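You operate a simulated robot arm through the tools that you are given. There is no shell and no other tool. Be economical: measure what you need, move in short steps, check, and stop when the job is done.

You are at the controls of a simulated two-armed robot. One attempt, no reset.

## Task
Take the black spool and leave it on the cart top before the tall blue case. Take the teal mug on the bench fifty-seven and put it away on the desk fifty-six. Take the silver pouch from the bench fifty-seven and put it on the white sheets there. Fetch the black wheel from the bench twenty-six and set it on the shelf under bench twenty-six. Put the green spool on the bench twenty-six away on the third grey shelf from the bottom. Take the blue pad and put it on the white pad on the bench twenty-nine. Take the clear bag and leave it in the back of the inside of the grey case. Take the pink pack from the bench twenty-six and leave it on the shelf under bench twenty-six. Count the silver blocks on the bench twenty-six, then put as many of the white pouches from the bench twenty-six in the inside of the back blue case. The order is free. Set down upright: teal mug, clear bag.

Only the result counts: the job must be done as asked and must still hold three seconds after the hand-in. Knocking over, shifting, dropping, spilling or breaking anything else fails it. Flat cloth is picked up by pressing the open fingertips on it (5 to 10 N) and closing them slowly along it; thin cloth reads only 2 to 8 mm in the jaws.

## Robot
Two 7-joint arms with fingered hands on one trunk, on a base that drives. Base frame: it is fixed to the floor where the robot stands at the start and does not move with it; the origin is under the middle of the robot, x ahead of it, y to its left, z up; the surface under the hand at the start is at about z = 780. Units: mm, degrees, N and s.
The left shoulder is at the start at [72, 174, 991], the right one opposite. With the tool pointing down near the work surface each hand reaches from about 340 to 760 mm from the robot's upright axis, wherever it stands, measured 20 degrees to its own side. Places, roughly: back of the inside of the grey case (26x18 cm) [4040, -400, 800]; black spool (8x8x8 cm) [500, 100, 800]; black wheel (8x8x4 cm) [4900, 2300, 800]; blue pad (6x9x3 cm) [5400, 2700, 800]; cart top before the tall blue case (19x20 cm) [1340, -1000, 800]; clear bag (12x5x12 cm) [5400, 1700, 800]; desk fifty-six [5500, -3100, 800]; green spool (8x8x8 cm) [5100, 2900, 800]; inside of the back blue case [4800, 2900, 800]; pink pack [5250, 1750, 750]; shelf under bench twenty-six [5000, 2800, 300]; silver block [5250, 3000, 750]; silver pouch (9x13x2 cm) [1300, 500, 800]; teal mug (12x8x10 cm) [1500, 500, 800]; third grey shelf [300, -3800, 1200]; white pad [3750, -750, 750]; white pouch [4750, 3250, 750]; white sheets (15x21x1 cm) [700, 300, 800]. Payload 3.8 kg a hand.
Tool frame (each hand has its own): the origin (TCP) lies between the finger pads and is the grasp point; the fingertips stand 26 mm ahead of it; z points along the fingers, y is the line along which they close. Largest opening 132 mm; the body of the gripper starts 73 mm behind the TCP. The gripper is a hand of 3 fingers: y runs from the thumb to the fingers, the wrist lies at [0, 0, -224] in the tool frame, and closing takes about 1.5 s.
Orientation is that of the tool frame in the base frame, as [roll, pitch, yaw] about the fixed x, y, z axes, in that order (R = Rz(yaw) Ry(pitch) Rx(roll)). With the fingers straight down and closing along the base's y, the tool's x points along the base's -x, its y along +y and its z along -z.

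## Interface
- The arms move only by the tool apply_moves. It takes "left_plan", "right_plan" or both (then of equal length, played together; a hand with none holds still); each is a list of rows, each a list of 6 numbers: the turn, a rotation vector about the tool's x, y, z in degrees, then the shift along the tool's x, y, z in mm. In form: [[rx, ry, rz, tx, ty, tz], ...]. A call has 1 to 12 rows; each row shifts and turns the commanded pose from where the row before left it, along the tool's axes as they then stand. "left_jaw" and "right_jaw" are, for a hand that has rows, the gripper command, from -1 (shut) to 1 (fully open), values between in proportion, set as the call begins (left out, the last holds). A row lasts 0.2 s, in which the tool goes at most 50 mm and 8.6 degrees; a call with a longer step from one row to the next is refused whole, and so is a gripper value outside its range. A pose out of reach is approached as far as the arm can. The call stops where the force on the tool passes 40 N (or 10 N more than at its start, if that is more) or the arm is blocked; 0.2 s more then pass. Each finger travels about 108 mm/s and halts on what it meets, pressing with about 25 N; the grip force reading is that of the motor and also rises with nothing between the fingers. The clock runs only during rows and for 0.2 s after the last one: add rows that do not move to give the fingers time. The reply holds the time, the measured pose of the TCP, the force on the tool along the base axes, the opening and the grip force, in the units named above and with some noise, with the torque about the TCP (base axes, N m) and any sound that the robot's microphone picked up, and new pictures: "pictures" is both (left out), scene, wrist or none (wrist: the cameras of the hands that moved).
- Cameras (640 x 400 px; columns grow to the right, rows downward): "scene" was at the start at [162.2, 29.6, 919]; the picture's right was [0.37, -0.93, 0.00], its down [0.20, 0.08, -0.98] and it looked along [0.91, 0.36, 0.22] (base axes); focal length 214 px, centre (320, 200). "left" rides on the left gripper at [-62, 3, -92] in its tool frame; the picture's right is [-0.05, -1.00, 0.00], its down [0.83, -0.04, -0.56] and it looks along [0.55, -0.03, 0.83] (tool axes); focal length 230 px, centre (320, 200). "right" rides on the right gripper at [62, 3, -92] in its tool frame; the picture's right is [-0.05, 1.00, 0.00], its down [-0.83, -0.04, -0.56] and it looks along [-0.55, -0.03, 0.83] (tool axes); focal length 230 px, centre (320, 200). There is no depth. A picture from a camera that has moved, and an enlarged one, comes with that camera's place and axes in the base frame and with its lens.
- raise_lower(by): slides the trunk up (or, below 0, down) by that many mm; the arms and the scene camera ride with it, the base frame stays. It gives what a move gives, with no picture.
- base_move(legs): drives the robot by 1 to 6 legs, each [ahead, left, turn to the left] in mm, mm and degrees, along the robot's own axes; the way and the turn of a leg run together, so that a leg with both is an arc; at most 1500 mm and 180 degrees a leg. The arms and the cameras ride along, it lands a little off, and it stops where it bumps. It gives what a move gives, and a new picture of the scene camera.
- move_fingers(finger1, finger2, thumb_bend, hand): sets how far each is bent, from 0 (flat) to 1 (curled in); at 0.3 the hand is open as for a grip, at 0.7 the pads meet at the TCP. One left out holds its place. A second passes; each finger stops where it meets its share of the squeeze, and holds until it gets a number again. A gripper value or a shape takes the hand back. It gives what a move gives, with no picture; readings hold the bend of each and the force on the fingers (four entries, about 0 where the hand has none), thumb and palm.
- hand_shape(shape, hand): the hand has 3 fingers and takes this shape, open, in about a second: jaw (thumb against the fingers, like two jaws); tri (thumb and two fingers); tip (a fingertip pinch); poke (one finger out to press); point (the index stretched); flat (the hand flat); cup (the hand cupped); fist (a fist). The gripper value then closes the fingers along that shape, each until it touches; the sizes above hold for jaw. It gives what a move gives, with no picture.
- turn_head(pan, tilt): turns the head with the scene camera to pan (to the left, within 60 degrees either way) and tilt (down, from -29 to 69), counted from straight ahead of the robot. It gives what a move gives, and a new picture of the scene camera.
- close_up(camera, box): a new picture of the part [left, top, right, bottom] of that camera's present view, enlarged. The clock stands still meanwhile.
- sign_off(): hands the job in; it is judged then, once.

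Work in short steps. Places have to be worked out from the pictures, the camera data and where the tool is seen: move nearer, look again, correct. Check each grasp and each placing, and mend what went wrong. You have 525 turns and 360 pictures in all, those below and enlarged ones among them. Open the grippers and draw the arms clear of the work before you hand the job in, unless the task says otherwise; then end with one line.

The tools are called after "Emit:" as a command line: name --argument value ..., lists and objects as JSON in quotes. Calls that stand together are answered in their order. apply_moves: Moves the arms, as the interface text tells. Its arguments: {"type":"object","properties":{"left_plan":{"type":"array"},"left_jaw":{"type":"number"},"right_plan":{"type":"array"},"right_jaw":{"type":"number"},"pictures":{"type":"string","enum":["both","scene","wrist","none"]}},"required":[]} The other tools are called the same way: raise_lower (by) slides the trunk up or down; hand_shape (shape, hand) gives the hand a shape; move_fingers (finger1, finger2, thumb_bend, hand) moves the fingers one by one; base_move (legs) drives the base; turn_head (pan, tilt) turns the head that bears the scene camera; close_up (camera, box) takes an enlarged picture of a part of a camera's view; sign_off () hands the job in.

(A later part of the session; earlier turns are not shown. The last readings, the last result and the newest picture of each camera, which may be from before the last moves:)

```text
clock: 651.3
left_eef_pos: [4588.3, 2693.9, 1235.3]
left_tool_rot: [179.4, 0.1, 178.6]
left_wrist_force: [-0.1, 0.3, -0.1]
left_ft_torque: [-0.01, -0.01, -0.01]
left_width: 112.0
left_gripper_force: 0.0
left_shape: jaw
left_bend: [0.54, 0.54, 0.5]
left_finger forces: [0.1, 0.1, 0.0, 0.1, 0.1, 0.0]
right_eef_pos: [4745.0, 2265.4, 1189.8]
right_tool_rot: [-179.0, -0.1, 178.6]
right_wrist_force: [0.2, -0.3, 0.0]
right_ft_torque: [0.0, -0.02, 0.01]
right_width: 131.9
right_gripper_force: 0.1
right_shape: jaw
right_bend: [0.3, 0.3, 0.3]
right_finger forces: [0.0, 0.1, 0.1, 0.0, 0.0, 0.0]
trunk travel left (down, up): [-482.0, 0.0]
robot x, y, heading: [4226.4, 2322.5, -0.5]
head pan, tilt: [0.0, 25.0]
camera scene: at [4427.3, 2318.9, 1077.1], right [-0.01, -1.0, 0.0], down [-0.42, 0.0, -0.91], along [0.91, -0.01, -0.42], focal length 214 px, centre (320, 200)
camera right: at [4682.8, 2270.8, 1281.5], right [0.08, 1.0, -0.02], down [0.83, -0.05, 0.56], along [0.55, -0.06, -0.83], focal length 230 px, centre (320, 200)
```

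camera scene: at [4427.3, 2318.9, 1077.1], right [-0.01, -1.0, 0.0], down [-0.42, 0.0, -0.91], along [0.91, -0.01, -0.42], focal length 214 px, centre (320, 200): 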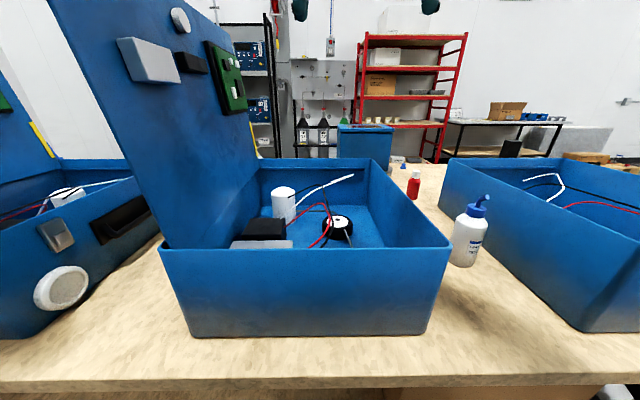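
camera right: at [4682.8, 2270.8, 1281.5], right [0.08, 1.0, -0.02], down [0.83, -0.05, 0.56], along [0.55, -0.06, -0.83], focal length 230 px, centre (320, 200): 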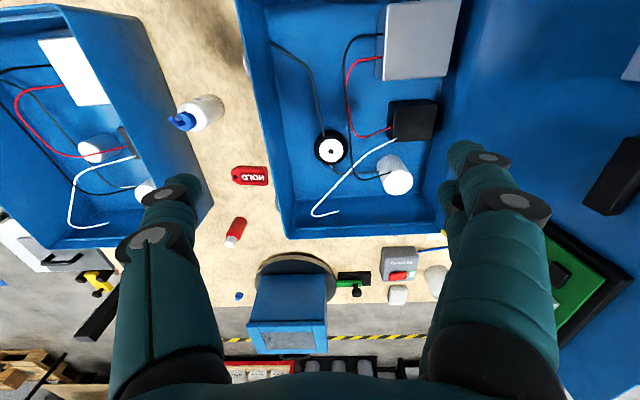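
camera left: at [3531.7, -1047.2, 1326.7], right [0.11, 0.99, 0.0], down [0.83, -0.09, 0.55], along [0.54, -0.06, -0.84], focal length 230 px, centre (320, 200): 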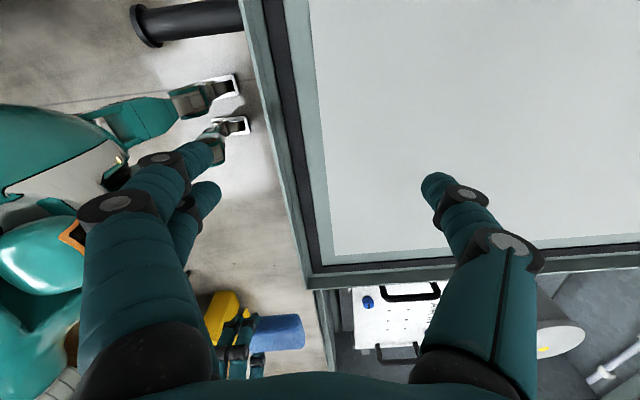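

Zoom on the wheel and its surroundings.

Emit:
close_up --camera "right" --box '[250, 40, 450, 240]'

Emit:
close_up --camera "scene" --box '[230, 160, 430, 260]'

```text
2.00 times, centred on (350, 140) of right
camera zoom: at [4682.8, 2270.8, 1281.5], right [0.08, 1.0, -0.02], down [0.83, -0.05, 0.56], along [0.55, -0.06, -0.83], focal length 460 px, centre (260, 320)
```

zoom: 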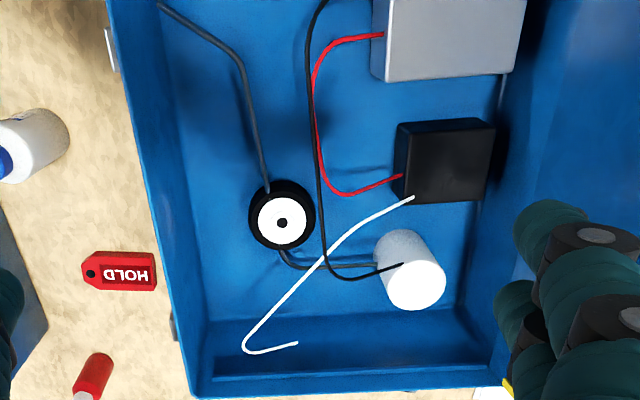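

```text
3.20 times, centred on (330, 210) of scene
camera zoom: at [4427.3, 2318.9, 1077.1], right [-0.01, -1.0, 0.0], down [-0.42, 0.0, -0.91], along [0.91, -0.01, -0.42], focal length 686 px, centre (288, 168)
```

zoom: 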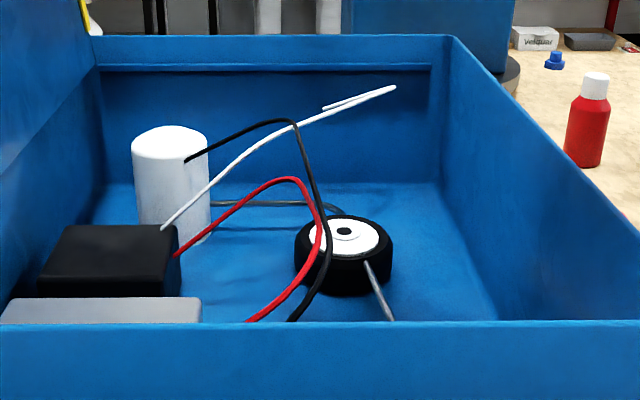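

Wires arch around the wheel; I need their positions better. I lower the hand for a closer look right above.

Emit:
apply_moves --right_plan '[[-1, 0, 0, -45, 0, 0], [0, 0, 0, -45, 0, 30], [0, 0, 0, -30, 0, 40], [0, 0, 0, 0, 0, 40]]' --pictures "wrist"

Emit:
close_up --camera "right" --box '[200, 0, 440, 240]'

```text
refused: row 2 steps farther than a row can; nothing moved
```

```text
1.67 times, centred on (320, 120) of right
camera zoom: at [4682.8, 2270.8, 1281.5], right [0.08, 1.0, -0.02], down [0.83, -0.05, 0.56], along [0.55, -0.06, -0.83], focal length 384 px, centre (320, 333)
```

zoom: 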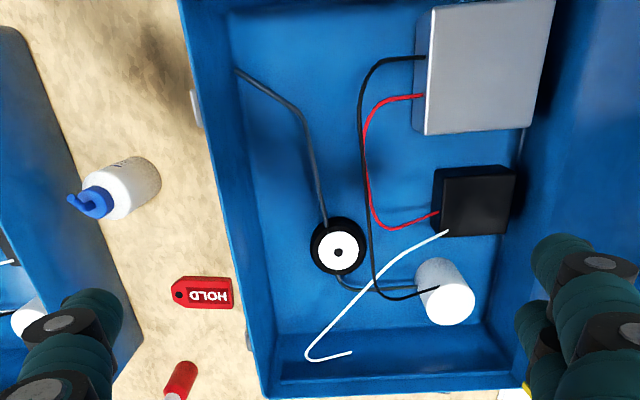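

Redo with shorter rows.

Emit:
apply_moves --right_plan '[[-1, 0, 0, -45, 0, 0], [0, 0, 0, -40, 0, 25], [0, 0, 0, -25, 0, 40], [0, 0, 0, 0, 0, 45], [0, 0, 0, 0, 0, 30]]' --pictures "wrist"

Emit:
close_up --camera "right" --box '[200, 0, 460, 200]'

```text
clock: 652.5
left_eef_pos: [4588.0, 2692.7, 1237.5]
left_tool_rot: [179.3, 0.1, 178.5]
left_wrist_force: [-0.3, 0.5, 0.2]
left_ft_torque: [-0.01, 0.04, 0.0]
left_width: 111.8
left_gripper_force: 0.1
left_shape: jaw
left_bend: [0.54, 0.54, 0.5]
left_finger forces: [0.0, 0.0, 0.0, 0.0, 0.0, 0.0]
right_eef_pos: [4844.1, 2250.5, 1046.0]
right_tool_rot: [180.0, -0.2, 178.5]
right_wrist_force: [-0.1, -0.2, 0.0]
right_ft_torque: [0.03, 0.01, 0.0]
right_width: 131.9
right_gripper_force: 0.1
right_shape: jaw
right_bend: [0.3, 0.3, 0.3]
right_finger forces: [0.1, 0.0, 0.0, 0.0, 0.0, 0.0]
right hand out of reach, approached as far as the arm can: row 2, 3, 4, 5
trunk travel left (down, up): [-482.0, 0.0]
robot x, y, heading: [4229.0, 2322.6, -0.5]
head pan, tilt: [0.0, 25.0]
camera right: at [4781.8, 2254.2, 1138.8], right [0.08, 1.0, 0.0], down [0.83, -0.06, 0.55], along [0.55, -0.04, -0.83], focal length 230 px, centre (320, 200)
```

right: 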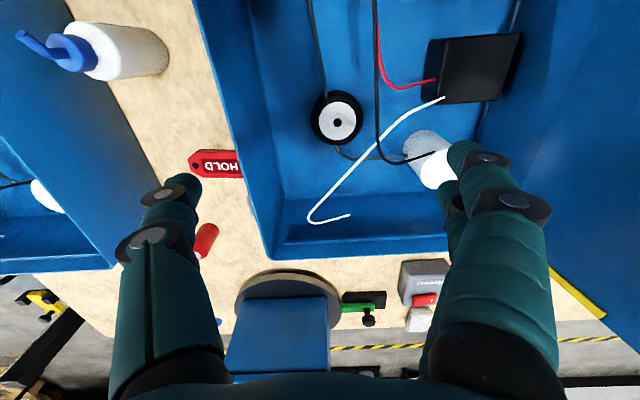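

```text
2.00 times, centred on (330, 100) of right
camera zoom: at [4781.8, 2254.2, 1138.8], right [0.08, 1.0, 0.0], down [0.83, -0.06, 0.55], along [0.55, -0.04, -0.83], focal length 460 px, centre (300, 400)
```

zoom: 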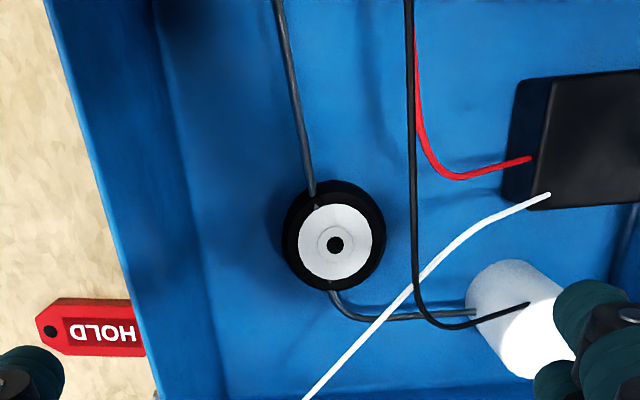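

The black wire passes at y≈2317, z≈880, close to the wheel's +y side, so I grip along x instead: turn the right hand by 88° (thumb toward me).

Emit:
apply_moves --right_plan '[[0, 0, 8.2, 0, 0, -10], [0, 0, 8.1, 0, 0, -10], [0, 0, 8.1, 0, 0, 0], [0, 0, 8.1, 0, 0, 0], [0, 0, 8.1, 0, 0, 0], [0, 0, 8.1, 0, 0, 0], [0, 0, 8.1, 0, 0, 0], [0, 0, 8.1, 0, 0, 0], [0, 0, 8.1, 0, 0, 0], [0, 0, 8.1, 0, 0, 0], [0, 0, 7.4, 0, 0, 0]]' --pictures "wrist"

```text
clock: 654.9
left_eef_pos: [4588.2, 2694.0, 1236.3]
left_tool_rot: [179.4, 0.1, 178.5]
left_wrist_force: [0.5, 0.5, 0.6]
left_ft_torque: [-0.01, 0.02, 0.0]
left_width: 112.1
left_gripper_force: 0.0
left_shape: jaw
left_bend: [0.54, 0.54, 0.5]
left_finger forces: [0.0, 0.0, 0.0, 0.0, 0.0, 0.0]
right_eef_pos: [4843.1, 2251.9, 1067.5]
right_tool_rot: [180.0, -0.1, 89.9]
right_wrist_force: [0.1, 0.3, -0.5]
right_ft_torque: [0.04, 0.03, 0.0]
right_width: 131.7
right_gripper_force: 0.0
right_shape: jaw
right_bend: [0.3, 0.3, 0.3]
right_finger forces: [0.1, 0.1, 0.0, 0.0, 0.0, 0.0]
trunk travel left (down, up): [-482.0, 0.0]
robot x, y, heading: [4224.9, 2321.2, -0.8]
head pan, tilt: [0.0, 25.0]
camera right: at [4845.1, 2312.1, 1158.9], right [1.0, -0.05, 0.0], down [-0.05, -0.83, 0.55], along [-0.03, -0.55, -0.83], focal length 230 px, centre (320, 200)
```

right: 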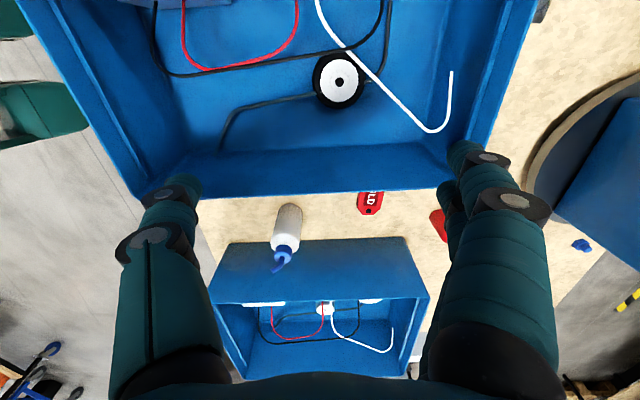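

The white and black wires cover the far side of the wheel, so I will come in tilted ~23° from the −y side, closing along x. I drive 55 mm closer, lower the trunk a bit and tilt the hand.

Emit:
base_move --legs '[[55, 0, 0.6]]'

Emit:
raise_lower --by -70

Emit:
apply_moves --right_plan '[[0, 7.7, 0, 0, 0, 0], [0, 7.7, 0, 0, 0, 0], [0, 7.6, 0, 0, 0, 0], [0, 0, 0, 0, 0, 0]]' --pictures "both"

```text
clock: 655.9
left_eef_pos: [4636.7, 2696.5, 1236.7]
left_tool_rot: [179.4, 0.2, 179.1]
left_wrist_force: [0.7, 0.1, -0.7]
left_ft_torque: [0.01, 0.0, 0.01]
left_width: 112.0
left_gripper_force: 0.1
left_shape: jaw
left_bend: [0.54, 0.54, 0.5]
left_finger forces: [0.1, 0.0, 0.0, 0.0, 0.1, 0.0]
right_eef_pos: [4895.4, 2258.0, 1069.2]
right_tool_rot: [179.8, -0.1, 90.6]
right_wrist_force: [-0.5, -0.3, 0.1]
right_ft_torque: [-0.01, -0.01, 0.01]
right_width: 132.0
right_gripper_force: 0.0
right_shape: jaw
right_bend: [0.3, 0.3, 0.3]
right_finger forces: [0.1, 0.1, 0.0, 0.0, 0.0, 0.1]
trunk travel left (down, up): [-482.0, 0.0]
robot x, y, heading: [4283.5, 2318.9, 0.0]
head pan, tilt: [0.0, 25.0]
camera scene: at [4479.6, 2320.2, 1077.6], right [0.0, -1.0, 0.0], down [-0.42, 0.0, -0.91], along [0.91, 0.0, -0.42], focal length 214 px, centre (320, 200)
```

scene: 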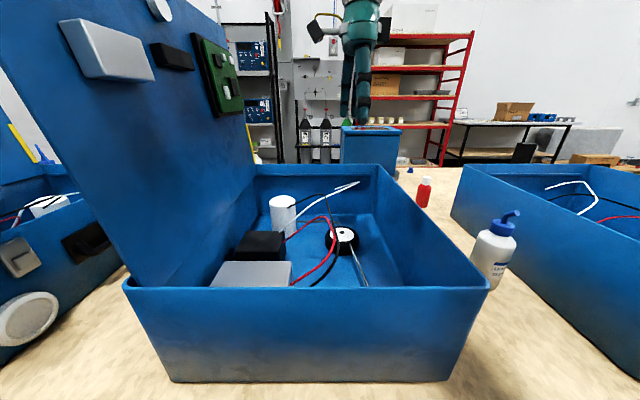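

```text
clock: 656.9
left_eef_pos: [4637.9, 2697.0, 1166.8]
left_tool_rot: [179.3, 0.1, 179.0]
left_wrist_force: [0.8, 0.0, -1.5]
left_ft_torque: [0.0, 0.04, 0.01]
left_width: 111.9
left_gripper_force: 0.1
left_shape: jaw
left_bend: [0.54, 0.54, 0.5]
left_finger forces: [0.0, 0.1, 0.0, 0.0, 0.1, 0.0]
right_eef_pos: [4896.6, 2257.7, 998.2]
right_tool_rot: [179.9, 0.0, 90.6]
right_wrist_force: [0.1, -0.4, 0.5]
right_ft_torque: [0.0, 0.0, 0.0]
right_width: 132.1
right_gripper_force: 0.0
right_shape: jaw
right_bend: [0.3, 0.3, 0.3]
right_finger forces: [0.0, 0.1, 0.1, 0.0, 0.0, 0.0]
trunk travel left (down, up): [-412.0, 70.0]
robot x, y, heading: [4279.3, 2319.1, 0.0]
head pan, tilt: [0.0, 25.0]
```

```text
clock: 657.9
left_eef_pos: [4636.3, 2697.6, 1167.6]
left_tool_rot: [179.3, 0.0, 179.2]
left_wrist_force: [-0.2, 0.4, 0.6]
left_ft_torque: [0.02, -0.01, 0.01]
left_width: 111.7
left_gripper_force: 0.1
left_shape: jaw
left_bend: [0.54, 0.54, 0.5]
left_finger forces: [0.0, 0.1, 0.1, 0.0, 0.0, 0.1]
right_eef_pos: [4896.0, 2258.1, 997.3]
right_tool_rot: [179.8, -23.2, 90.6]
right_wrist_force: [-0.4, 0.2, 0.2]
right_ft_torque: [0.0, -0.03, -0.02]
right_width: 131.8
right_gripper_force: 0.2
right_shape: jaw
right_bend: [0.3, 0.3, 0.3]
right_finger forces: [0.0, 0.0, 0.0, 0.0, 0.1, 0.0]
trunk travel left (down, up): [-412.0, 70.0]
robot x, y, heading: [4281.3, 2321.7, -0.3]
head pan, tilt: [0.0, 25.0]
camera scene: at [4472.3, 2320.5, 980.7], right [0.0, -1.0, 0.0], down [-0.42, 0.0, -0.91], along [0.91, 0.0, -0.42], focal length 214 px, centre (320, 200)
camera right: at [4898.4, 2276.9, 1105.8], right [1.0, -0.04, -0.02], down [-0.03, -0.98, 0.18], along [-0.03, -0.18, -0.98], focal length 230 px, centre (320, 200)
```

scene: 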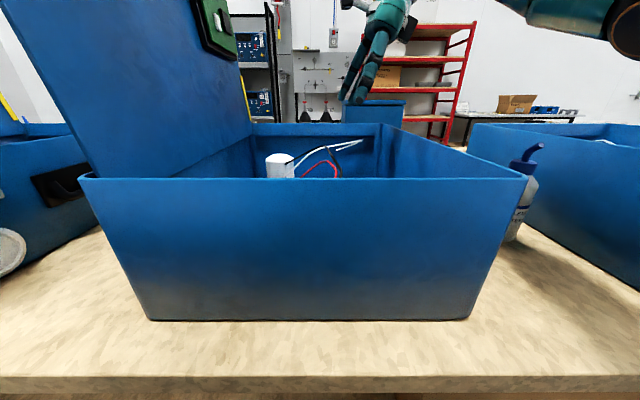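
right: 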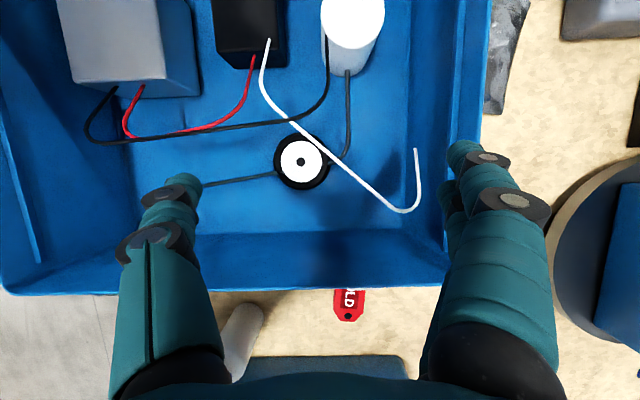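

From here the wheel is at (4868, 2273). I narrow the opening to ~90 mm and come in along the tilted axis, first to just above the wires.

Emit:
apply_moves --right_plan '[[0, 0, 0, -37, -14, 0], [0, 0, 0, -37, -14, 0], [0, 0, 0, 0, 0, 40]]' --right_jaw 0.38 --pictures "both"

```text
clock: 658.7
left_eef_pos: [4637.3, 2698.0, 1166.8]
left_tool_rot: [179.4, 0.1, 179.1]
left_wrist_force: [0.9, -0.4, 0.3]
left_ft_torque: [0.0, 0.0, 0.0]
left_width: 112.1
left_gripper_force: 0.1
left_shape: jaw
left_bend: [0.54, 0.54, 0.5]
left_finger forces: [0.0, 0.0, 0.0, 0.0, 0.1, 0.0]
right_eef_pos: [4869.5, 2204.2, 932.2]
right_tool_rot: [179.9, -23.0, 90.6]
right_wrist_force: [0.8, 0.3, -0.1]
right_ft_torque: [0.02, 0.05, 0.01]
right_width: 91.6
right_gripper_force: 0.1
right_shape: jaw
right_bend: [0.68, 0.68, 0.65]
right_finger forces: [0.1, 0.1, 0.0, 0.0, 0.0, 0.0]
trunk travel left (down, up): [-412.0, 70.0]
robot x, y, heading: [4280.1, 2321.4, -0.2]
head pan, tilt: [0.0, 25.0]
camera scene: at [4472.8, 2320.7, 980.6], right [0.0, -1.0, 0.0], down [-0.42, 0.0, -0.91], along [0.91, 0.0, -0.42], focal length 214 px, centre (320, 200)
camera right: at [4872.5, 2224.1, 1039.7], right [1.0, -0.04, -0.02], down [-0.03, -0.98, 0.19], along [-0.03, -0.19, -0.98], focal length 230 px, centre (320, 200)
```

scene: 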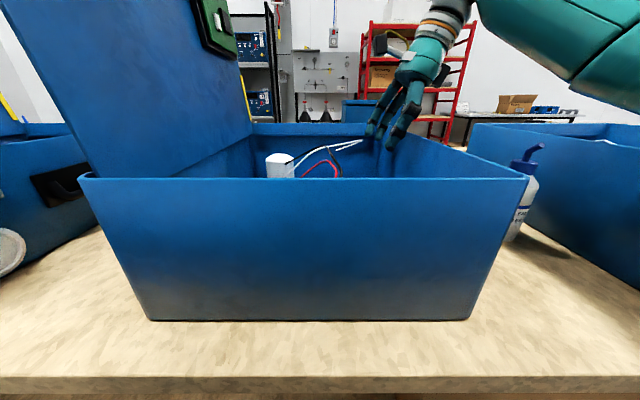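
right: 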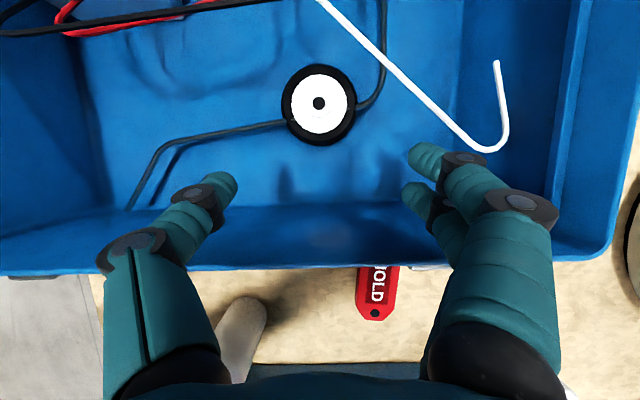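

The path beside the white wire looks free. I advance along the tool axis.

Emit:
apply_moves --right_plan '[[0, 0, 0, 0, -2, 30], [0, 0, 0, 0, 0, 30], [0, 0, 0, 0, 0, 30]]' --pictures "both"

```text
clock: 659.5
left_eef_pos: [4638.3, 2697.4, 1167.9]
left_tool_rot: [179.4, 0.1, 179.1]
left_wrist_force: [0.8, -0.9, 0.0]
left_ft_torque: [-0.01, -0.03, 0.0]
left_width: 111.8
left_gripper_force: 0.1
left_shape: jaw
left_bend: [0.54, 0.54, 0.5]
left_finger forces: [0.0, 0.0, 0.0, 0.1, 0.1, 0.0]
right_eef_pos: [4865.7, 2239.2, 847.7]
right_tool_rot: [180.0, -23.0, 90.5]
right_wrist_force: [-0.3, 0.6, -0.4]
right_ft_torque: [0.02, 0.0, 0.02]
right_width: 91.6
right_gripper_force: 0.0
right_shape: jaw
right_bend: [0.68, 0.68, 0.65]
right_finger forces: [0.0, 0.0, 0.1, 0.1, 0.0, 0.0]
trunk travel left (down, up): [-412.0, 70.0]
robot x, y, heading: [4283.6, 2323.0, -0.1]
head pan, tilt: [0.0, 25.0]
camera scene: at [4472.5, 2320.3, 980.7], right [0.0, -1.0, 0.0], down [-0.42, 0.0, -0.91], along [0.91, 0.0, -0.42], focal length 214 px, centre (320, 200)
camera right: at [4868.0, 2258.3, 956.7], right [1.0, -0.04, -0.02], down [-0.03, -0.98, 0.19], along [-0.03, -0.18, -0.98], focal length 230 px, centre (320, 200)
```

scene: 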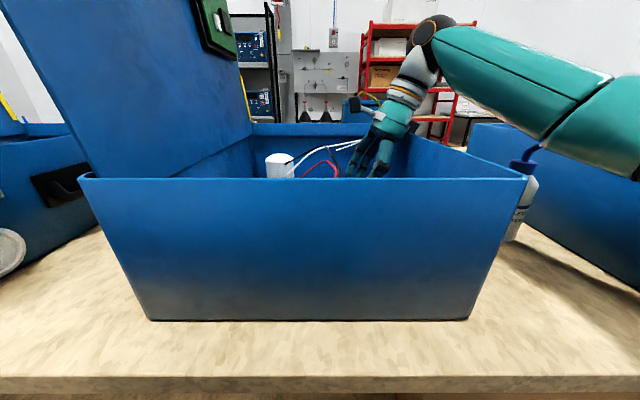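
right: 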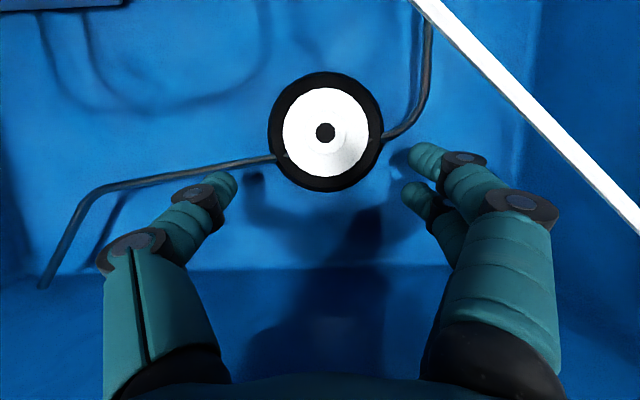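

Seen from the scene camera, the forearm comes rather near the spray bottle. I retreat along the axis, raise the trunk 50 mm and shift the base a little left so the elbow stays higher.

Emit:
apply_moves --right_plan '[[0, 0, 0, 0, 0, -30], [0, 0, 0, 0, 0, -30], [0, 0, 0, 0, 0, -30], [0, 0, 0, 0, 0, -20]]' --pictures "none"

Emit:
raise_lower --by 60

Emit:
apply_moves --right_plan '[[0, 0, 0, -23, 0, 40], [0, 0, 0, 0, 0, 15], [0, 0, 0, 0, 0, 0]]' --pictures "both"

```text
clock: 660.5
left_eef_pos: [4637.3, 2697.8, 1167.1]
left_tool_rot: [179.4, 0.0, 179.2]
left_wrist_force: [-0.8, 0.6, -0.5]
left_ft_torque: [0.0, 0.01, 0.0]
left_width: 112.0
left_gripper_force: 0.0
left_shape: jaw
left_bend: [0.54, 0.54, 0.5]
left_finger forces: [0.0, 0.0, 0.1, 0.0, 0.0, 0.0]
right_eef_pos: [4866.5, 2196.6, 948.8]
right_tool_rot: [179.8, -23.0, 90.7]
right_wrist_force: [0.6, 0.4, 0.0]
right_ft_torque: [0.0, 0.0, -0.01]
right_width: 91.3
right_gripper_force: 0.1
right_shape: jaw
right_bend: [0.68, 0.68, 0.65]
right_finger forces: [0.0, 0.0, 0.0, 0.1, 0.0, 0.0]
trunk travel left (down, up): [-412.0, 70.0]
robot x, y, heading: [4283.3, 2322.0, -0.3]
head pan, tilt: [0.0, 25.0]
```

```text
clock: 661.5
left_eef_pos: [4638.3, 2696.3, 1225.4]
left_tool_rot: [179.4, 0.0, 179.1]
left_wrist_force: [0.2, -0.1, -0.5]
left_ft_torque: [-0.02, 0.0, 0.0]
left_width: 111.8
left_gripper_force: 0.0
left_shape: jaw
left_bend: [0.54, 0.54, 0.5]
left_finger forces: [0.1, 0.1, 0.1, 0.1, 0.0, 0.1]
right_eef_pos: [4867.0, 2197.7, 1009.3]
right_tool_rot: [-179.9, -22.9, 90.6]
right_wrist_force: [-0.1, -0.2, -0.3]
right_ft_torque: [0.03, -0.02, -0.01]
right_width: 91.3
right_gripper_force: 0.0
right_shape: jaw
right_bend: [0.68, 0.68, 0.65]
right_finger forces: [0.0, 0.1, 0.0, 0.0, 0.1, 0.0]
trunk travel left (down, up): [-472.0, 10.0]
robot x, y, heading: [4279.4, 2321.7, -0.3]
head pan, tilt: [0.0, 25.0]
```

```text
clock: 662.3
left_eef_pos: [4636.7, 2696.6, 1227.5]
left_tool_rot: [179.5, 0.2, 179.1]
left_wrist_force: [0.6, -0.3, -0.4]
left_ft_torque: [-0.02, 0.01, -0.03]
left_width: 112.1
left_gripper_force: 0.1
left_shape: jaw
left_bend: [0.54, 0.54, 0.5]
left_finger forces: [0.1, 0.0, 0.0, 0.0, 0.0, 0.0]
right_eef_pos: [4866.8, 2198.4, 948.8]
right_tool_rot: [179.8, -23.1, 90.8]
right_wrist_force: [0.5, -0.1, 0.5]
right_ft_torque: [0.0, -0.01, 0.03]
right_width: 91.4
right_gripper_force: 0.0
right_shape: jaw
right_bend: [0.68, 0.68, 0.65]
right_finger forces: [0.1, 0.0, 0.1, 0.0, 0.1, 0.0]
trunk travel left (down, up): [-472.0, 10.0]
robot x, y, heading: [4278.8, 2324.7, -0.3]
head pan, tilt: [0.0, 25.0]
camera scene: at [4479.7, 2320.0, 1063.3], right [0.0, -1.0, 0.0], down [-0.42, 0.0, -0.91], along [0.91, 0.0, -0.42], focal length 214 px, centre (320, 200)
camera right: at [4868.7, 2218.2, 1057.4], right [1.0, -0.04, -0.02], down [-0.03, -0.98, 0.19], along [-0.03, -0.18, -0.98], focal length 230 px, centre (320, 200)
```

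scene: 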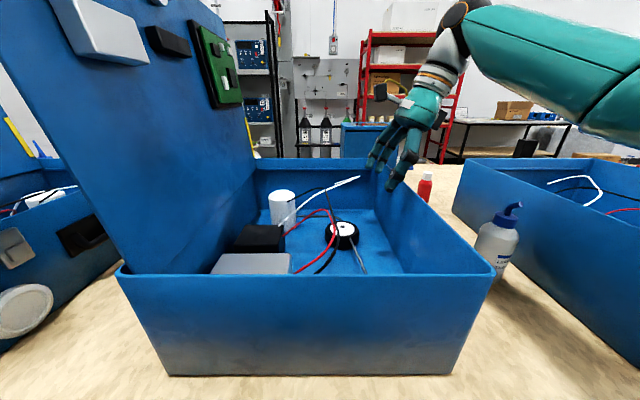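
right: 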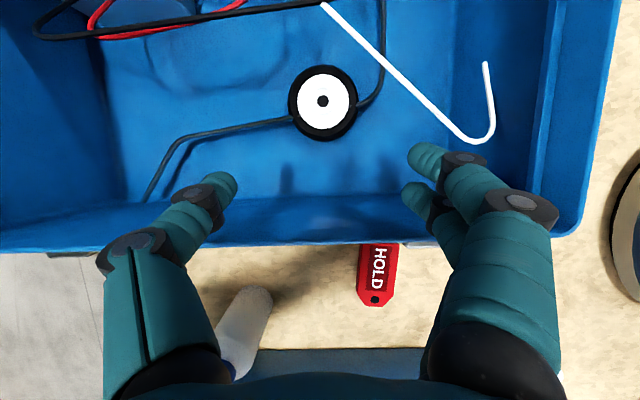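

Now advance again along the axis.

Emit:
apply_moves --right_plan '[[0, 0, 0, 0, 0, 35], [0, 0, 0, 0, 0, 35], [0, 0, 0, 0, 0, 35]]' --pictures "both"

```text
clock: 663.1
left_eef_pos: [4637.6, 2697.3, 1226.3]
left_tool_rot: [179.4, 0.1, 179.1]
left_wrist_force: [-0.2, 0.4, -0.1]
left_ft_torque: [0.0, -0.03, 0.04]
left_width: 112.1
left_gripper_force: 0.0
left_shape: jaw
left_bend: [0.54, 0.54, 0.5]
left_finger forces: [0.0, 0.0, 0.0, 0.0, 0.1, 0.0]
right_eef_pos: [4866.9, 2237.8, 850.3]
right_tool_rot: [179.9, -23.1, 90.7]
right_wrist_force: [-0.9, 0.5, -0.3]
right_ft_torque: [0.01, 0.02, -0.01]
right_width: 91.5
right_gripper_force: 0.0
right_shape: jaw
right_bend: [0.68, 0.68, 0.65]
right_finger forces: [0.0, 0.0, 0.1, 0.1, 0.1, 0.0]
trunk travel left (down, up): [-472.0, 10.0]
robot x, y, heading: [4284.4, 2319.2, -0.1]
head pan, tilt: [0.0, 25.0]
camera scene: at [4480.0, 2320.4, 1063.2], right [0.0, -1.0, 0.0], down [-0.42, 0.0, -0.91], along [0.91, 0.0, -0.42], focal length 214 px, centre (320, 200)
camera right: at [4869.0, 2258.1, 959.9], right [1.0, -0.04, -0.02], down [-0.03, -0.98, 0.19], along [-0.03, -0.18, -0.98], focal length 230 px, centre (320, 200)
```

scene: 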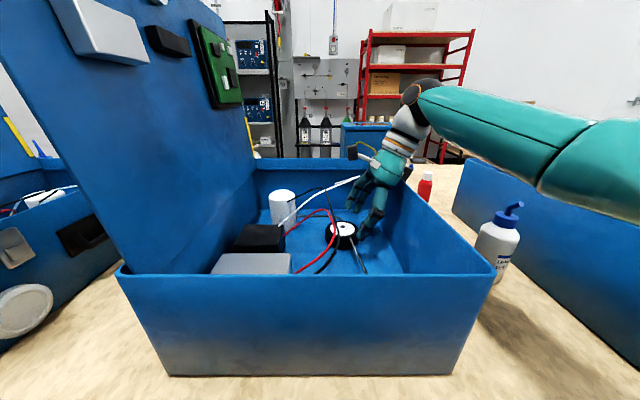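
right: 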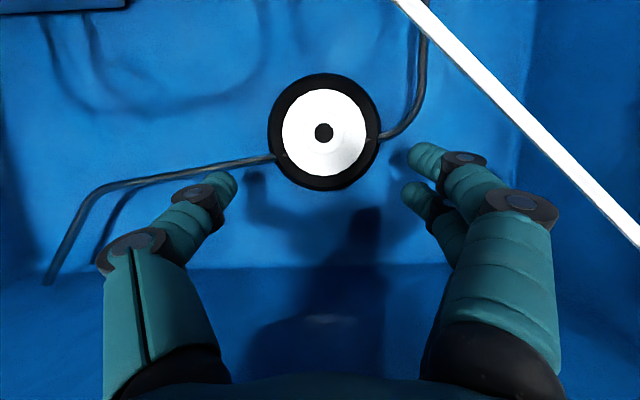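

Good clearance now. The last 36 mm, then close gently.

Emit:
apply_moves --right_plan '[[0, 0, 0, 0, 1, 15], [0, 0, 0, 2, 0, 12], [0, 0, 0, 0, 0, 8], [0, 0, 0, 0, 0, 0]]' --pictures "wrist"

```text
clock: 664.1
left_eef_pos: [4637.9, 2696.9, 1225.7]
left_tool_rot: [179.4, 0.0, 179.1]
left_wrist_force: [0.5, 0.9, 0.3]
left_ft_torque: [0.0, 0.01, -0.01]
left_width: 112.0
left_gripper_force: 0.2
left_shape: jaw
left_bend: [0.54, 0.54, 0.5]
left_finger forces: [0.0, 0.0, 0.1, 0.0, 0.0, 0.1]
right_eef_pos: [4867.7, 2254.3, 820.6]
right_tool_rot: [179.9, -23.2, 90.6]
right_wrist_force: [-1.4, 0.4, 0.0]
right_ft_torque: [0.0, -0.02, 0.02]
right_width: 91.4
right_gripper_force: 0.0
right_shape: jaw
right_bend: [0.68, 0.68, 0.65]
right_finger forces: [0.0, 0.0, 0.0, 0.0, 0.0, 0.0]
trunk travel left (down, up): [-472.0, 10.0]
robot x, y, heading: [4277.4, 2315.7, 0.0]
head pan, tilt: [0.0, 25.0]
camera right: at [4869.8, 2273.3, 929.8], right [1.0, -0.04, -0.02], down [-0.03, -0.98, 0.19], along [-0.03, -0.18, -0.98], focal length 230 px, centre (320, 200)
```

right: 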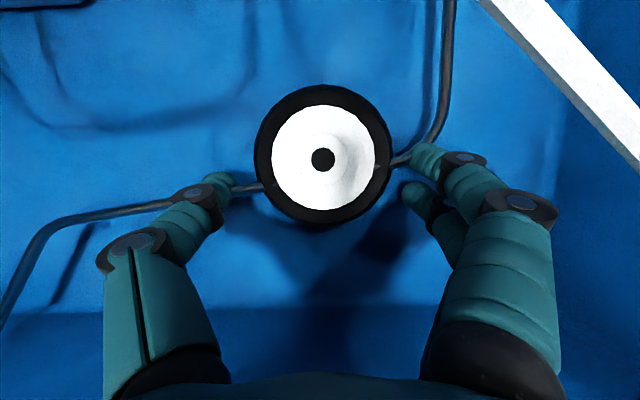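

Well placed. A few millimetres nearer the wheel's middle, then close.

Emit:
apply_moves --right_plan '[[0, 0, 0, 6, 1, 5], [0, 0, 0, 0, 0, 0]]' --pictures "none"

Emit:
apply_moves --right_plan '[[0, 0, 0, 0, 0, 0], [0, 0, 0, 0, 0, 0], [0, 0, 0, 0, 0, 0], [0, 0, 0, 0, 0, 0], [0, 0, 0, 0, 0, 0]]' --right_jaw -1 --pictures "wrist"

```text
clock: 664.7
left_eef_pos: [4636.5, 2697.0, 1227.0]
left_tool_rot: [179.5, 0.1, 179.0]
left_wrist_force: [0.5, 0.4, 1.5]
left_ft_torque: [0.01, 0.03, 0.0]
left_width: 112.1
left_gripper_force: 0.1
left_shape: jaw
left_bend: [0.54, 0.54, 0.5]
left_finger forces: [0.0, 0.0, 0.0, 0.1, 0.1, 0.1]
right_eef_pos: [4869.1, 2261.1, 819.0]
right_tool_rot: [179.9, -23.1, 90.7]
right_wrist_force: [-0.4, 0.2, -0.4]
right_ft_torque: [0.01, 0.02, 0.05]
right_width: 91.5
right_gripper_force: 0.1
right_shape: jaw
right_bend: [0.68, 0.68, 0.65]
right_finger forces: [0.1, 0.0, 0.0, 0.1, 0.0, 0.0]
trunk travel left (down, up): [-472.0, 10.0]
robot x, y, heading: [4282.5, 2319.5, 0.0]
head pan, tilt: [0.0, 25.0]
```

```text
clock: 665.9
left_eef_pos: [4635.9, 2697.4, 1228.1]
left_tool_rot: [179.5, 0.1, 179.0]
left_wrist_force: [0.4, 0.2, -0.2]
left_ft_torque: [0.02, 0.05, 0.0]
left_width: 112.1
left_gripper_force: 0.0
left_shape: jaw
left_bend: [0.54, 0.54, 0.5]
left_finger forces: [0.1, 0.0, 0.0, 0.1, 0.0, 0.0]
right_eef_pos: [4868.6, 2261.4, 820.7]
right_tool_rot: [179.9, -23.0, 90.6]
right_wrist_force: [-0.7, -0.4, -0.2]
right_ft_torque: [-0.06, 0.05, 0.0]
right_width: 65.1
right_gripper_force: 25.0
right_shape: jaw
right_bend: [0.72, 0.73, 0.7]
right_finger forces: [11.5, 11.0, 0.1, 0.0, 22.4, 0.1]
trunk travel left (down, up): [-472.0, 10.0]
robot x, y, heading: [4280.4, 2320.6, -0.1]
head pan, tilt: [0.0, 25.0]
camera right: at [4870.7, 2280.7, 928.0], right [1.0, -0.04, -0.02], down [-0.03, -0.98, 0.19], along [-0.03, -0.18, -0.98], focal length 230 px, centre (320, 200)
```

right: 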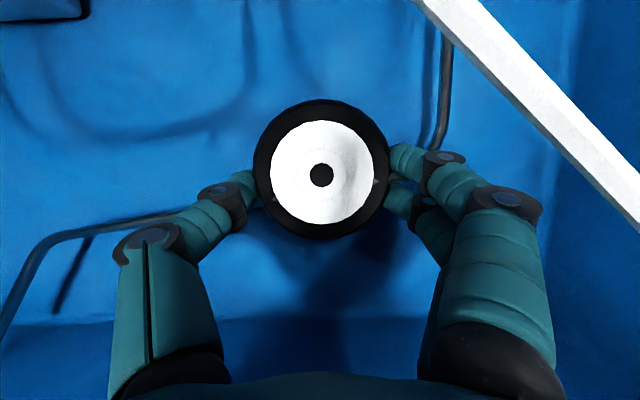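

The wheel is gripped. I withdraw it along the same axis, then up.

Emit:
apply_moves --right_plan '[[0, 0, 0, 0, 0, -15], [0, 0, 0, 0, 0, -25], [0, 0, 0, 0, 0, -30], [0, 0, 0, 0, 0, -30], [0, 0, 0, 8, 0, -30], [0, 0, 0, 14, 0, -35], [0, 0, 0, 14, 0, -35], [0, 0, 0, 14, 0, -35]]' --pictures "both"

```text
clock: 667.7
left_eef_pos: [4636.2, 2696.5, 1226.4]
left_tool_rot: [179.4, 0.2, 179.0]
left_wrist_force: [0.5, 0.5, -0.2]
left_ft_torque: [0.02, 0.01, 0.0]
left_width: 112.1
left_gripper_force: 0.1
left_shape: jaw
left_bend: [0.54, 0.54, 0.5]
left_finger forces: [0.0, 0.0, 0.0, 0.0, 0.1, 0.1]
right_eef_pos: [4865.9, 2217.4, 1056.7]
right_tool_rot: [179.9, -22.9, 90.6]
right_wrist_force: [-1.1, -0.4, -1.5]
right_ft_torque: [-0.01, -0.02, -0.02]
right_width: 64.9
right_gripper_force: 25.5
right_shape: jaw
right_bend: [0.72, 0.73, 0.7]
right_finger forces: [11.5, 10.9, 0.1, 0.1, 22.6, 0.0]
trunk travel left (down, up): [-472.0, 10.0]
robot x, y, heading: [4283.0, 2322.7, -0.0]
head pan, tilt: [0.0, 25.0]
camera scene: at [4479.6, 2320.1, 1063.4], right [0.0, -1.0, 0.0], down [-0.42, 0.0, -0.91], along [0.91, 0.0, -0.42], focal length 214 px, centre (320, 200)
camera right: at [4868.5, 2236.0, 1165.7], right [1.0, -0.04, -0.02], down [-0.03, -0.98, 0.19], along [-0.03, -0.19, -0.98], focal length 230 px, centre (320, 200)
```

scene: 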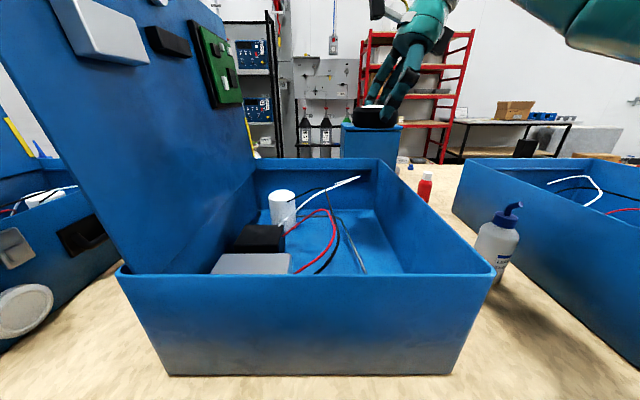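
right: 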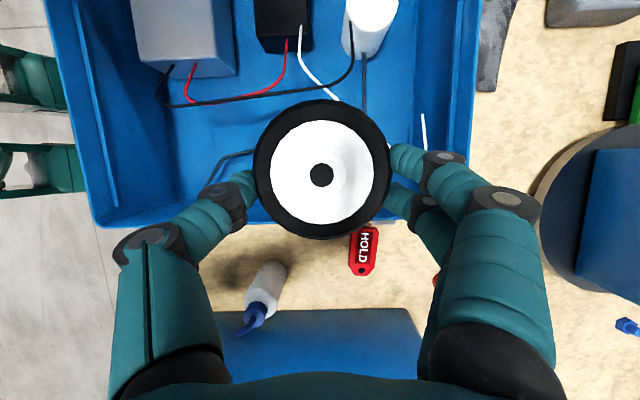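

The wheel is free. I back away from the bench, go left to y≈2960, and lower the trunk to put it on the lower shelf, keeping this tilted hand pose (the wheel stays flat).

Emit:
base_move --legs '[[-400, 0, 0], [0, 640, 0]]'

Emit:
raise_lower --by -470

Emit:
apply_moves --right_plan '[[0, 0, 0, -17, 0, 40], [0, 0, 0, -17, 0, 40], [0, 0, 0, -17, 0, 40], [0, 0, 0, -17, 0, 40]]' --pictures "none"

Emit:
turn_head --pan 0 --tilt 15

```text
clock: 675.8
left_eef_pos: [4229.6, 3326.0, 1227.2]
left_tool_rot: [179.4, 0.1, 179.8]
left_wrist_force: [0.0, -1.4, 0.8]
left_ft_torque: [-0.01, -0.02, -0.02]
left_width: 111.7
left_gripper_force: 0.0
left_shape: jaw
left_bend: [0.54, 0.54, 0.5]
left_finger forces: [0.0, 0.0, 0.1, 0.1, 0.0, 0.0]
right_eef_pos: [4464.8, 2850.3, 1056.2]
right_tool_rot: [179.9, -23.1, 91.3]
right_wrist_force: [1.0, 1.1, -1.8]
right_ft_torque: [0.0, 0.01, -0.01]
right_width: 65.1
right_gripper_force: 25.1
right_shape: jaw
right_bend: [0.72, 0.73, 0.7]
right_finger forces: [11.5, 11.0, 0.0, 0.2, 22.5, 0.1]
trunk travel left (down, up): [-472.0, 10.0]
robot x, y, heading: [3874.3, 2947.1, 0.6]
head pan, tilt: [0.0, 25.0]
camera scene: at [4076.6, 2948.6, 1063.2], right [0.01, -1.0, 0.0], down [-0.42, 0.0, -0.91], along [0.91, 0.01, -0.42], focal length 214 px, centre (320, 200)
```

scene: 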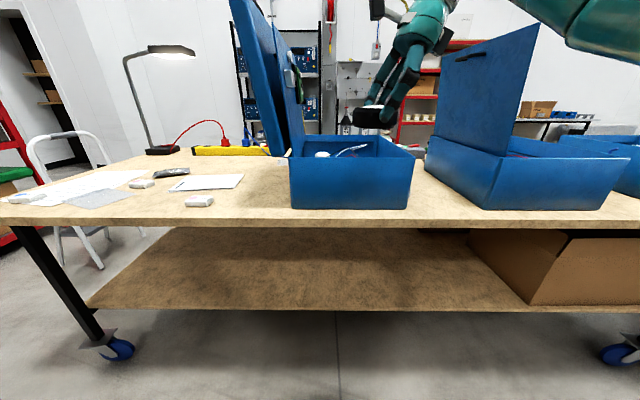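

```text
refused: -470 is not a number from -400 to 400
```

```text
clock: 676.8
left_eef_pos: [4230.3, 3326.3, 1226.8]
left_tool_rot: [179.5, 0.1, 179.6]
left_wrist_force: [-0.1, -0.4, -0.5]
left_ft_torque: [0.03, -0.01, 0.04]
left_width: 112.2
left_gripper_force: 0.0
left_shape: jaw
left_bend: [0.54, 0.54, 0.5]
left_finger forces: [0.0, 0.1, 0.0, 0.0, 0.1, 0.1]
right_eef_pos: [4466.0, 2848.2, 882.2]
right_tool_rot: [179.9, -23.1, 91.2]
right_wrist_force: [0.2, 1.0, -1.4]
right_ft_torque: [-0.01, -0.01, -0.04]
right_width: 65.0
right_gripper_force: 25.0
right_shape: jaw
right_bend: [0.72, 0.73, 0.7]
right_finger forces: [11.6, 10.8, 0.0, 0.0, 22.5, 0.1]
trunk travel left (down, up): [-472.0, 10.0]
robot x, y, heading: [3877.3, 2949.4, 0.8]
head pan, tilt: [0.0, 25.0]
```

```text
clock: 677.5
left_eef_pos: [4229.6, 3327.1, 1226.5]
left_tool_rot: [179.3, 0.1, 179.9]
left_wrist_force: [0.2, -0.2, 0.1]
left_ft_torque: [0.01, 0.0, -0.02]
left_width: 112.2
left_gripper_force: 0.0
left_shape: jaw
left_bend: [0.54, 0.54, 0.5]
left_finger forces: [0.0, 0.1, 0.0, 0.0, 0.0, 0.0]
right_eef_pos: [4465.6, 2849.4, 884.4]
right_tool_rot: [180.0, -23.1, 91.3]
right_wrist_force: [-0.2, -0.1, -2.2]
right_ft_torque: [-0.02, -0.04, 0.01]
right_width: 65.0
right_gripper_force: 25.1
right_shape: jaw
right_bend: [0.72, 0.73, 0.7]
right_finger forces: [11.6, 10.9, 0.0, 0.0, 22.4, 0.0]
trunk travel left (down, up): [-472.0, 10.0]
robot x, y, heading: [3874.7, 2947.3, 0.6]
head pan, tilt: [0.0, 15.0]
camera scene: at [4077.8, 2948.6, 1079.4], right [0.01, -1.0, 0.0], down [-0.26, 0.0, -0.97], along [0.97, 0.01, -0.26], focal length 214 px, centre (320, 200)
```

scene: 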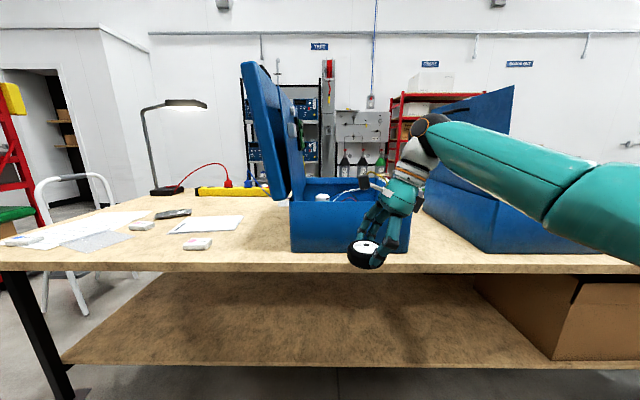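

Lower the trunk by 400 (hand outside the bench edge).

Emit:
raise_lower --by -400

Emit:
turn_head --pan -5 --tilt 12

```text
clock: 681.3
left_eef_pos: [4311.4, 3326.8, 658.0]
left_tool_rot: [179.8, -27.4, 179.7]
left_wrist_force: [-0.5, 0.2, 0.2]
left_ft_torque: [0.06, -0.02, 0.01]
left_width: 112.0
left_gripper_force: 0.1
left_shape: jaw
left_bend: [0.54, 0.54, 0.5]
left_finger forces: [0.0, 0.0, 0.0, 0.0, 0.0, 0.1]
right_eef_pos: [4465.0, 2849.5, 482.7]
right_tool_rot: [179.8, -23.0, 91.3]
right_wrist_force: [-0.5, -0.3, -1.0]
right_ft_torque: [-0.04, -0.02, -0.03]
right_width: 64.8
right_gripper_force: 24.4
right_shape: jaw
right_bend: [0.72, 0.73, 0.7]
right_finger forces: [11.6, 10.9, 0.1, 0.1, 22.4, 0.0]
trunk travel left (down, up): [-72.0, 410.0]
robot x, y, heading: [3878.3, 2943.7, 0.3]
head pan, tilt: [0.0, 15.0]
```

```text
clock: 682.0
left_eef_pos: [4312.3, 3327.8, 656.4]
left_tool_rot: [179.7, -27.5, 179.7]
left_wrist_force: [0.0, 0.6, -0.3]
left_ft_torque: [0.03, -0.01, 0.02]
left_width: 111.9
left_gripper_force: 0.1
left_shape: jaw
left_bend: [0.54, 0.54, 0.5]
left_finger forces: [0.0, 0.0, 0.1, 0.0, 0.0, 0.1]
right_eef_pos: [4464.8, 2850.2, 482.0]
right_tool_rot: [179.9, -23.1, 91.3]
right_wrist_force: [-0.1, 0.0, -1.3]
right_ft_torque: [-0.04, 0.01, 0.02]
right_width: 64.9
right_gripper_force: 25.5
right_shape: jaw
right_bend: [0.72, 0.73, 0.7]
right_finger forces: [11.6, 10.8, 0.1, 0.1, 22.4, 0.1]
trunk travel left (down, up): [-72.0, 410.0]
robot x, y, heading: [3878.1, 2948.7, 0.5]
head pan, tilt: [-5.0, 12.0]
camera scene: at [4062.3, 2940.4, 646.2], right [-0.08, -1.0, 0.0], down [-0.21, 0.02, -0.98], along [0.98, -0.08, -0.21], focal length 214 px, centre (320, 200)
```

scene: 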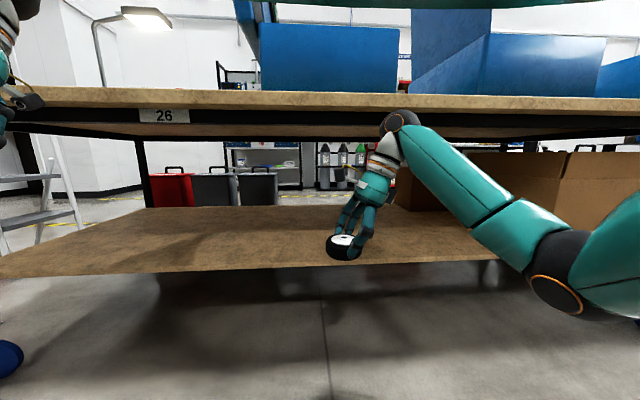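

The right arm is fine; the left hand got tilted. I lower the trunk the rest, level the left hand and bring it lower so it passes under the bench edge.

Emit:
raise_lower --by -70

Emit:
apply_moves --left_plan '[[0, -6.8, 0, 0, 0, 20], [0, -6.8, 0, 0, 0, 20], [0, -6.8, 0, 0, 0, 20], [0, -6.8, 0, 0, 0, 20], [0, 0, 0, 0, 0, 0]]' --right_plan '[[0, 0, 0, -4, 0, 9], [0, 0, 0, -4, 0, 9], [0, 0, 0, 0, 0, 0], [0, 0, 0, 0, 0, 0], [0, 0, 0, 0, 0, 0]]' --pictures "scene"

```text
clock: 683.1
left_eef_pos: [4312.3, 3327.6, 587.6]
left_tool_rot: [179.8, -27.4, 179.7]
left_wrist_force: [-0.5, -0.7, -0.7]
left_ft_torque: [-0.03, -0.02, 0.01]
left_width: 111.9
left_gripper_force: 0.1
left_shape: jaw
left_bend: [0.54, 0.54, 0.5]
left_finger forces: [0.0, 0.0, 0.1, 0.0, 0.0, 0.0]
right_eef_pos: [4465.0, 2849.4, 413.3]
right_tool_rot: [179.9, -23.1, 91.3]
right_wrist_force: [0.1, -0.3, -1.6]
right_ft_torque: [-0.02, 0.0, -0.01]
right_width: 65.0
right_gripper_force: 24.6
right_shape: jaw
right_bend: [0.72, 0.73, 0.7]
right_finger forces: [11.6, 10.9, 0.1, 0.0, 22.4, 0.1]
trunk travel left (down, up): [-2.0, 480.0]
robot x, y, heading: [3877.5, 2946.7, 0.4]
head pan, tilt: [-5.0, 12.0]
```

```text
clock: 684.3
left_eef_pos: [4288.1, 3327.3, 511.5]
left_tool_rot: [179.7, -0.1, 179.6]
left_wrist_force: [0.9, 1.1, -1.1]
left_ft_torque: [-0.01, 0.02, 0.01]
left_width: 112.1
left_gripper_force: 0.1
left_shape: jaw
left_bend: [0.54, 0.54, 0.5]
left_finger forces: [0.0, 0.0, 0.0, 0.1, 0.0, 0.1]
right_eef_pos: [4465.4, 2848.6, 391.3]
right_tool_rot: [179.9, -23.0, 91.3]
right_wrist_force: [-0.2, 0.2, -1.8]
right_ft_torque: [-0.04, -0.01, 0.0]
right_width: 64.6
right_gripper_force: 24.9
right_shape: jaw
right_bend: [0.72, 0.73, 0.7]
right_finger forces: [11.6, 10.9, 0.0, 0.0, 22.4, 0.0]
trunk travel left (down, up): [-2.0, 480.0]
robot x, y, heading: [3875.1, 2949.7, 0.5]
head pan, tilt: [-5.0, 12.0]
camera scene: at [4071.0, 2940.4, 589.7], right [-0.08, -1.0, 0.0], down [-0.21, 0.02, -0.98], along [0.98, -0.08, -0.21], focal length 214 px, centre (320, 200)
```

scene: 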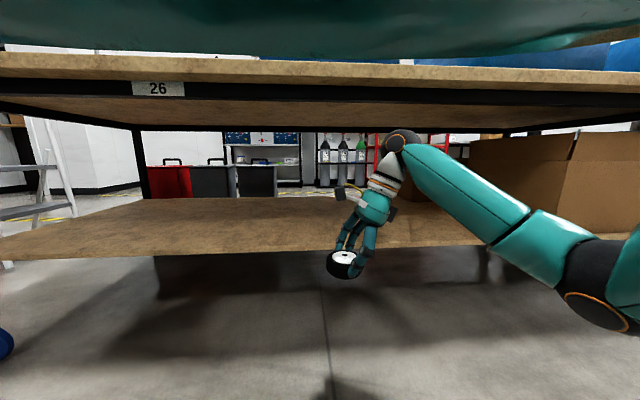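

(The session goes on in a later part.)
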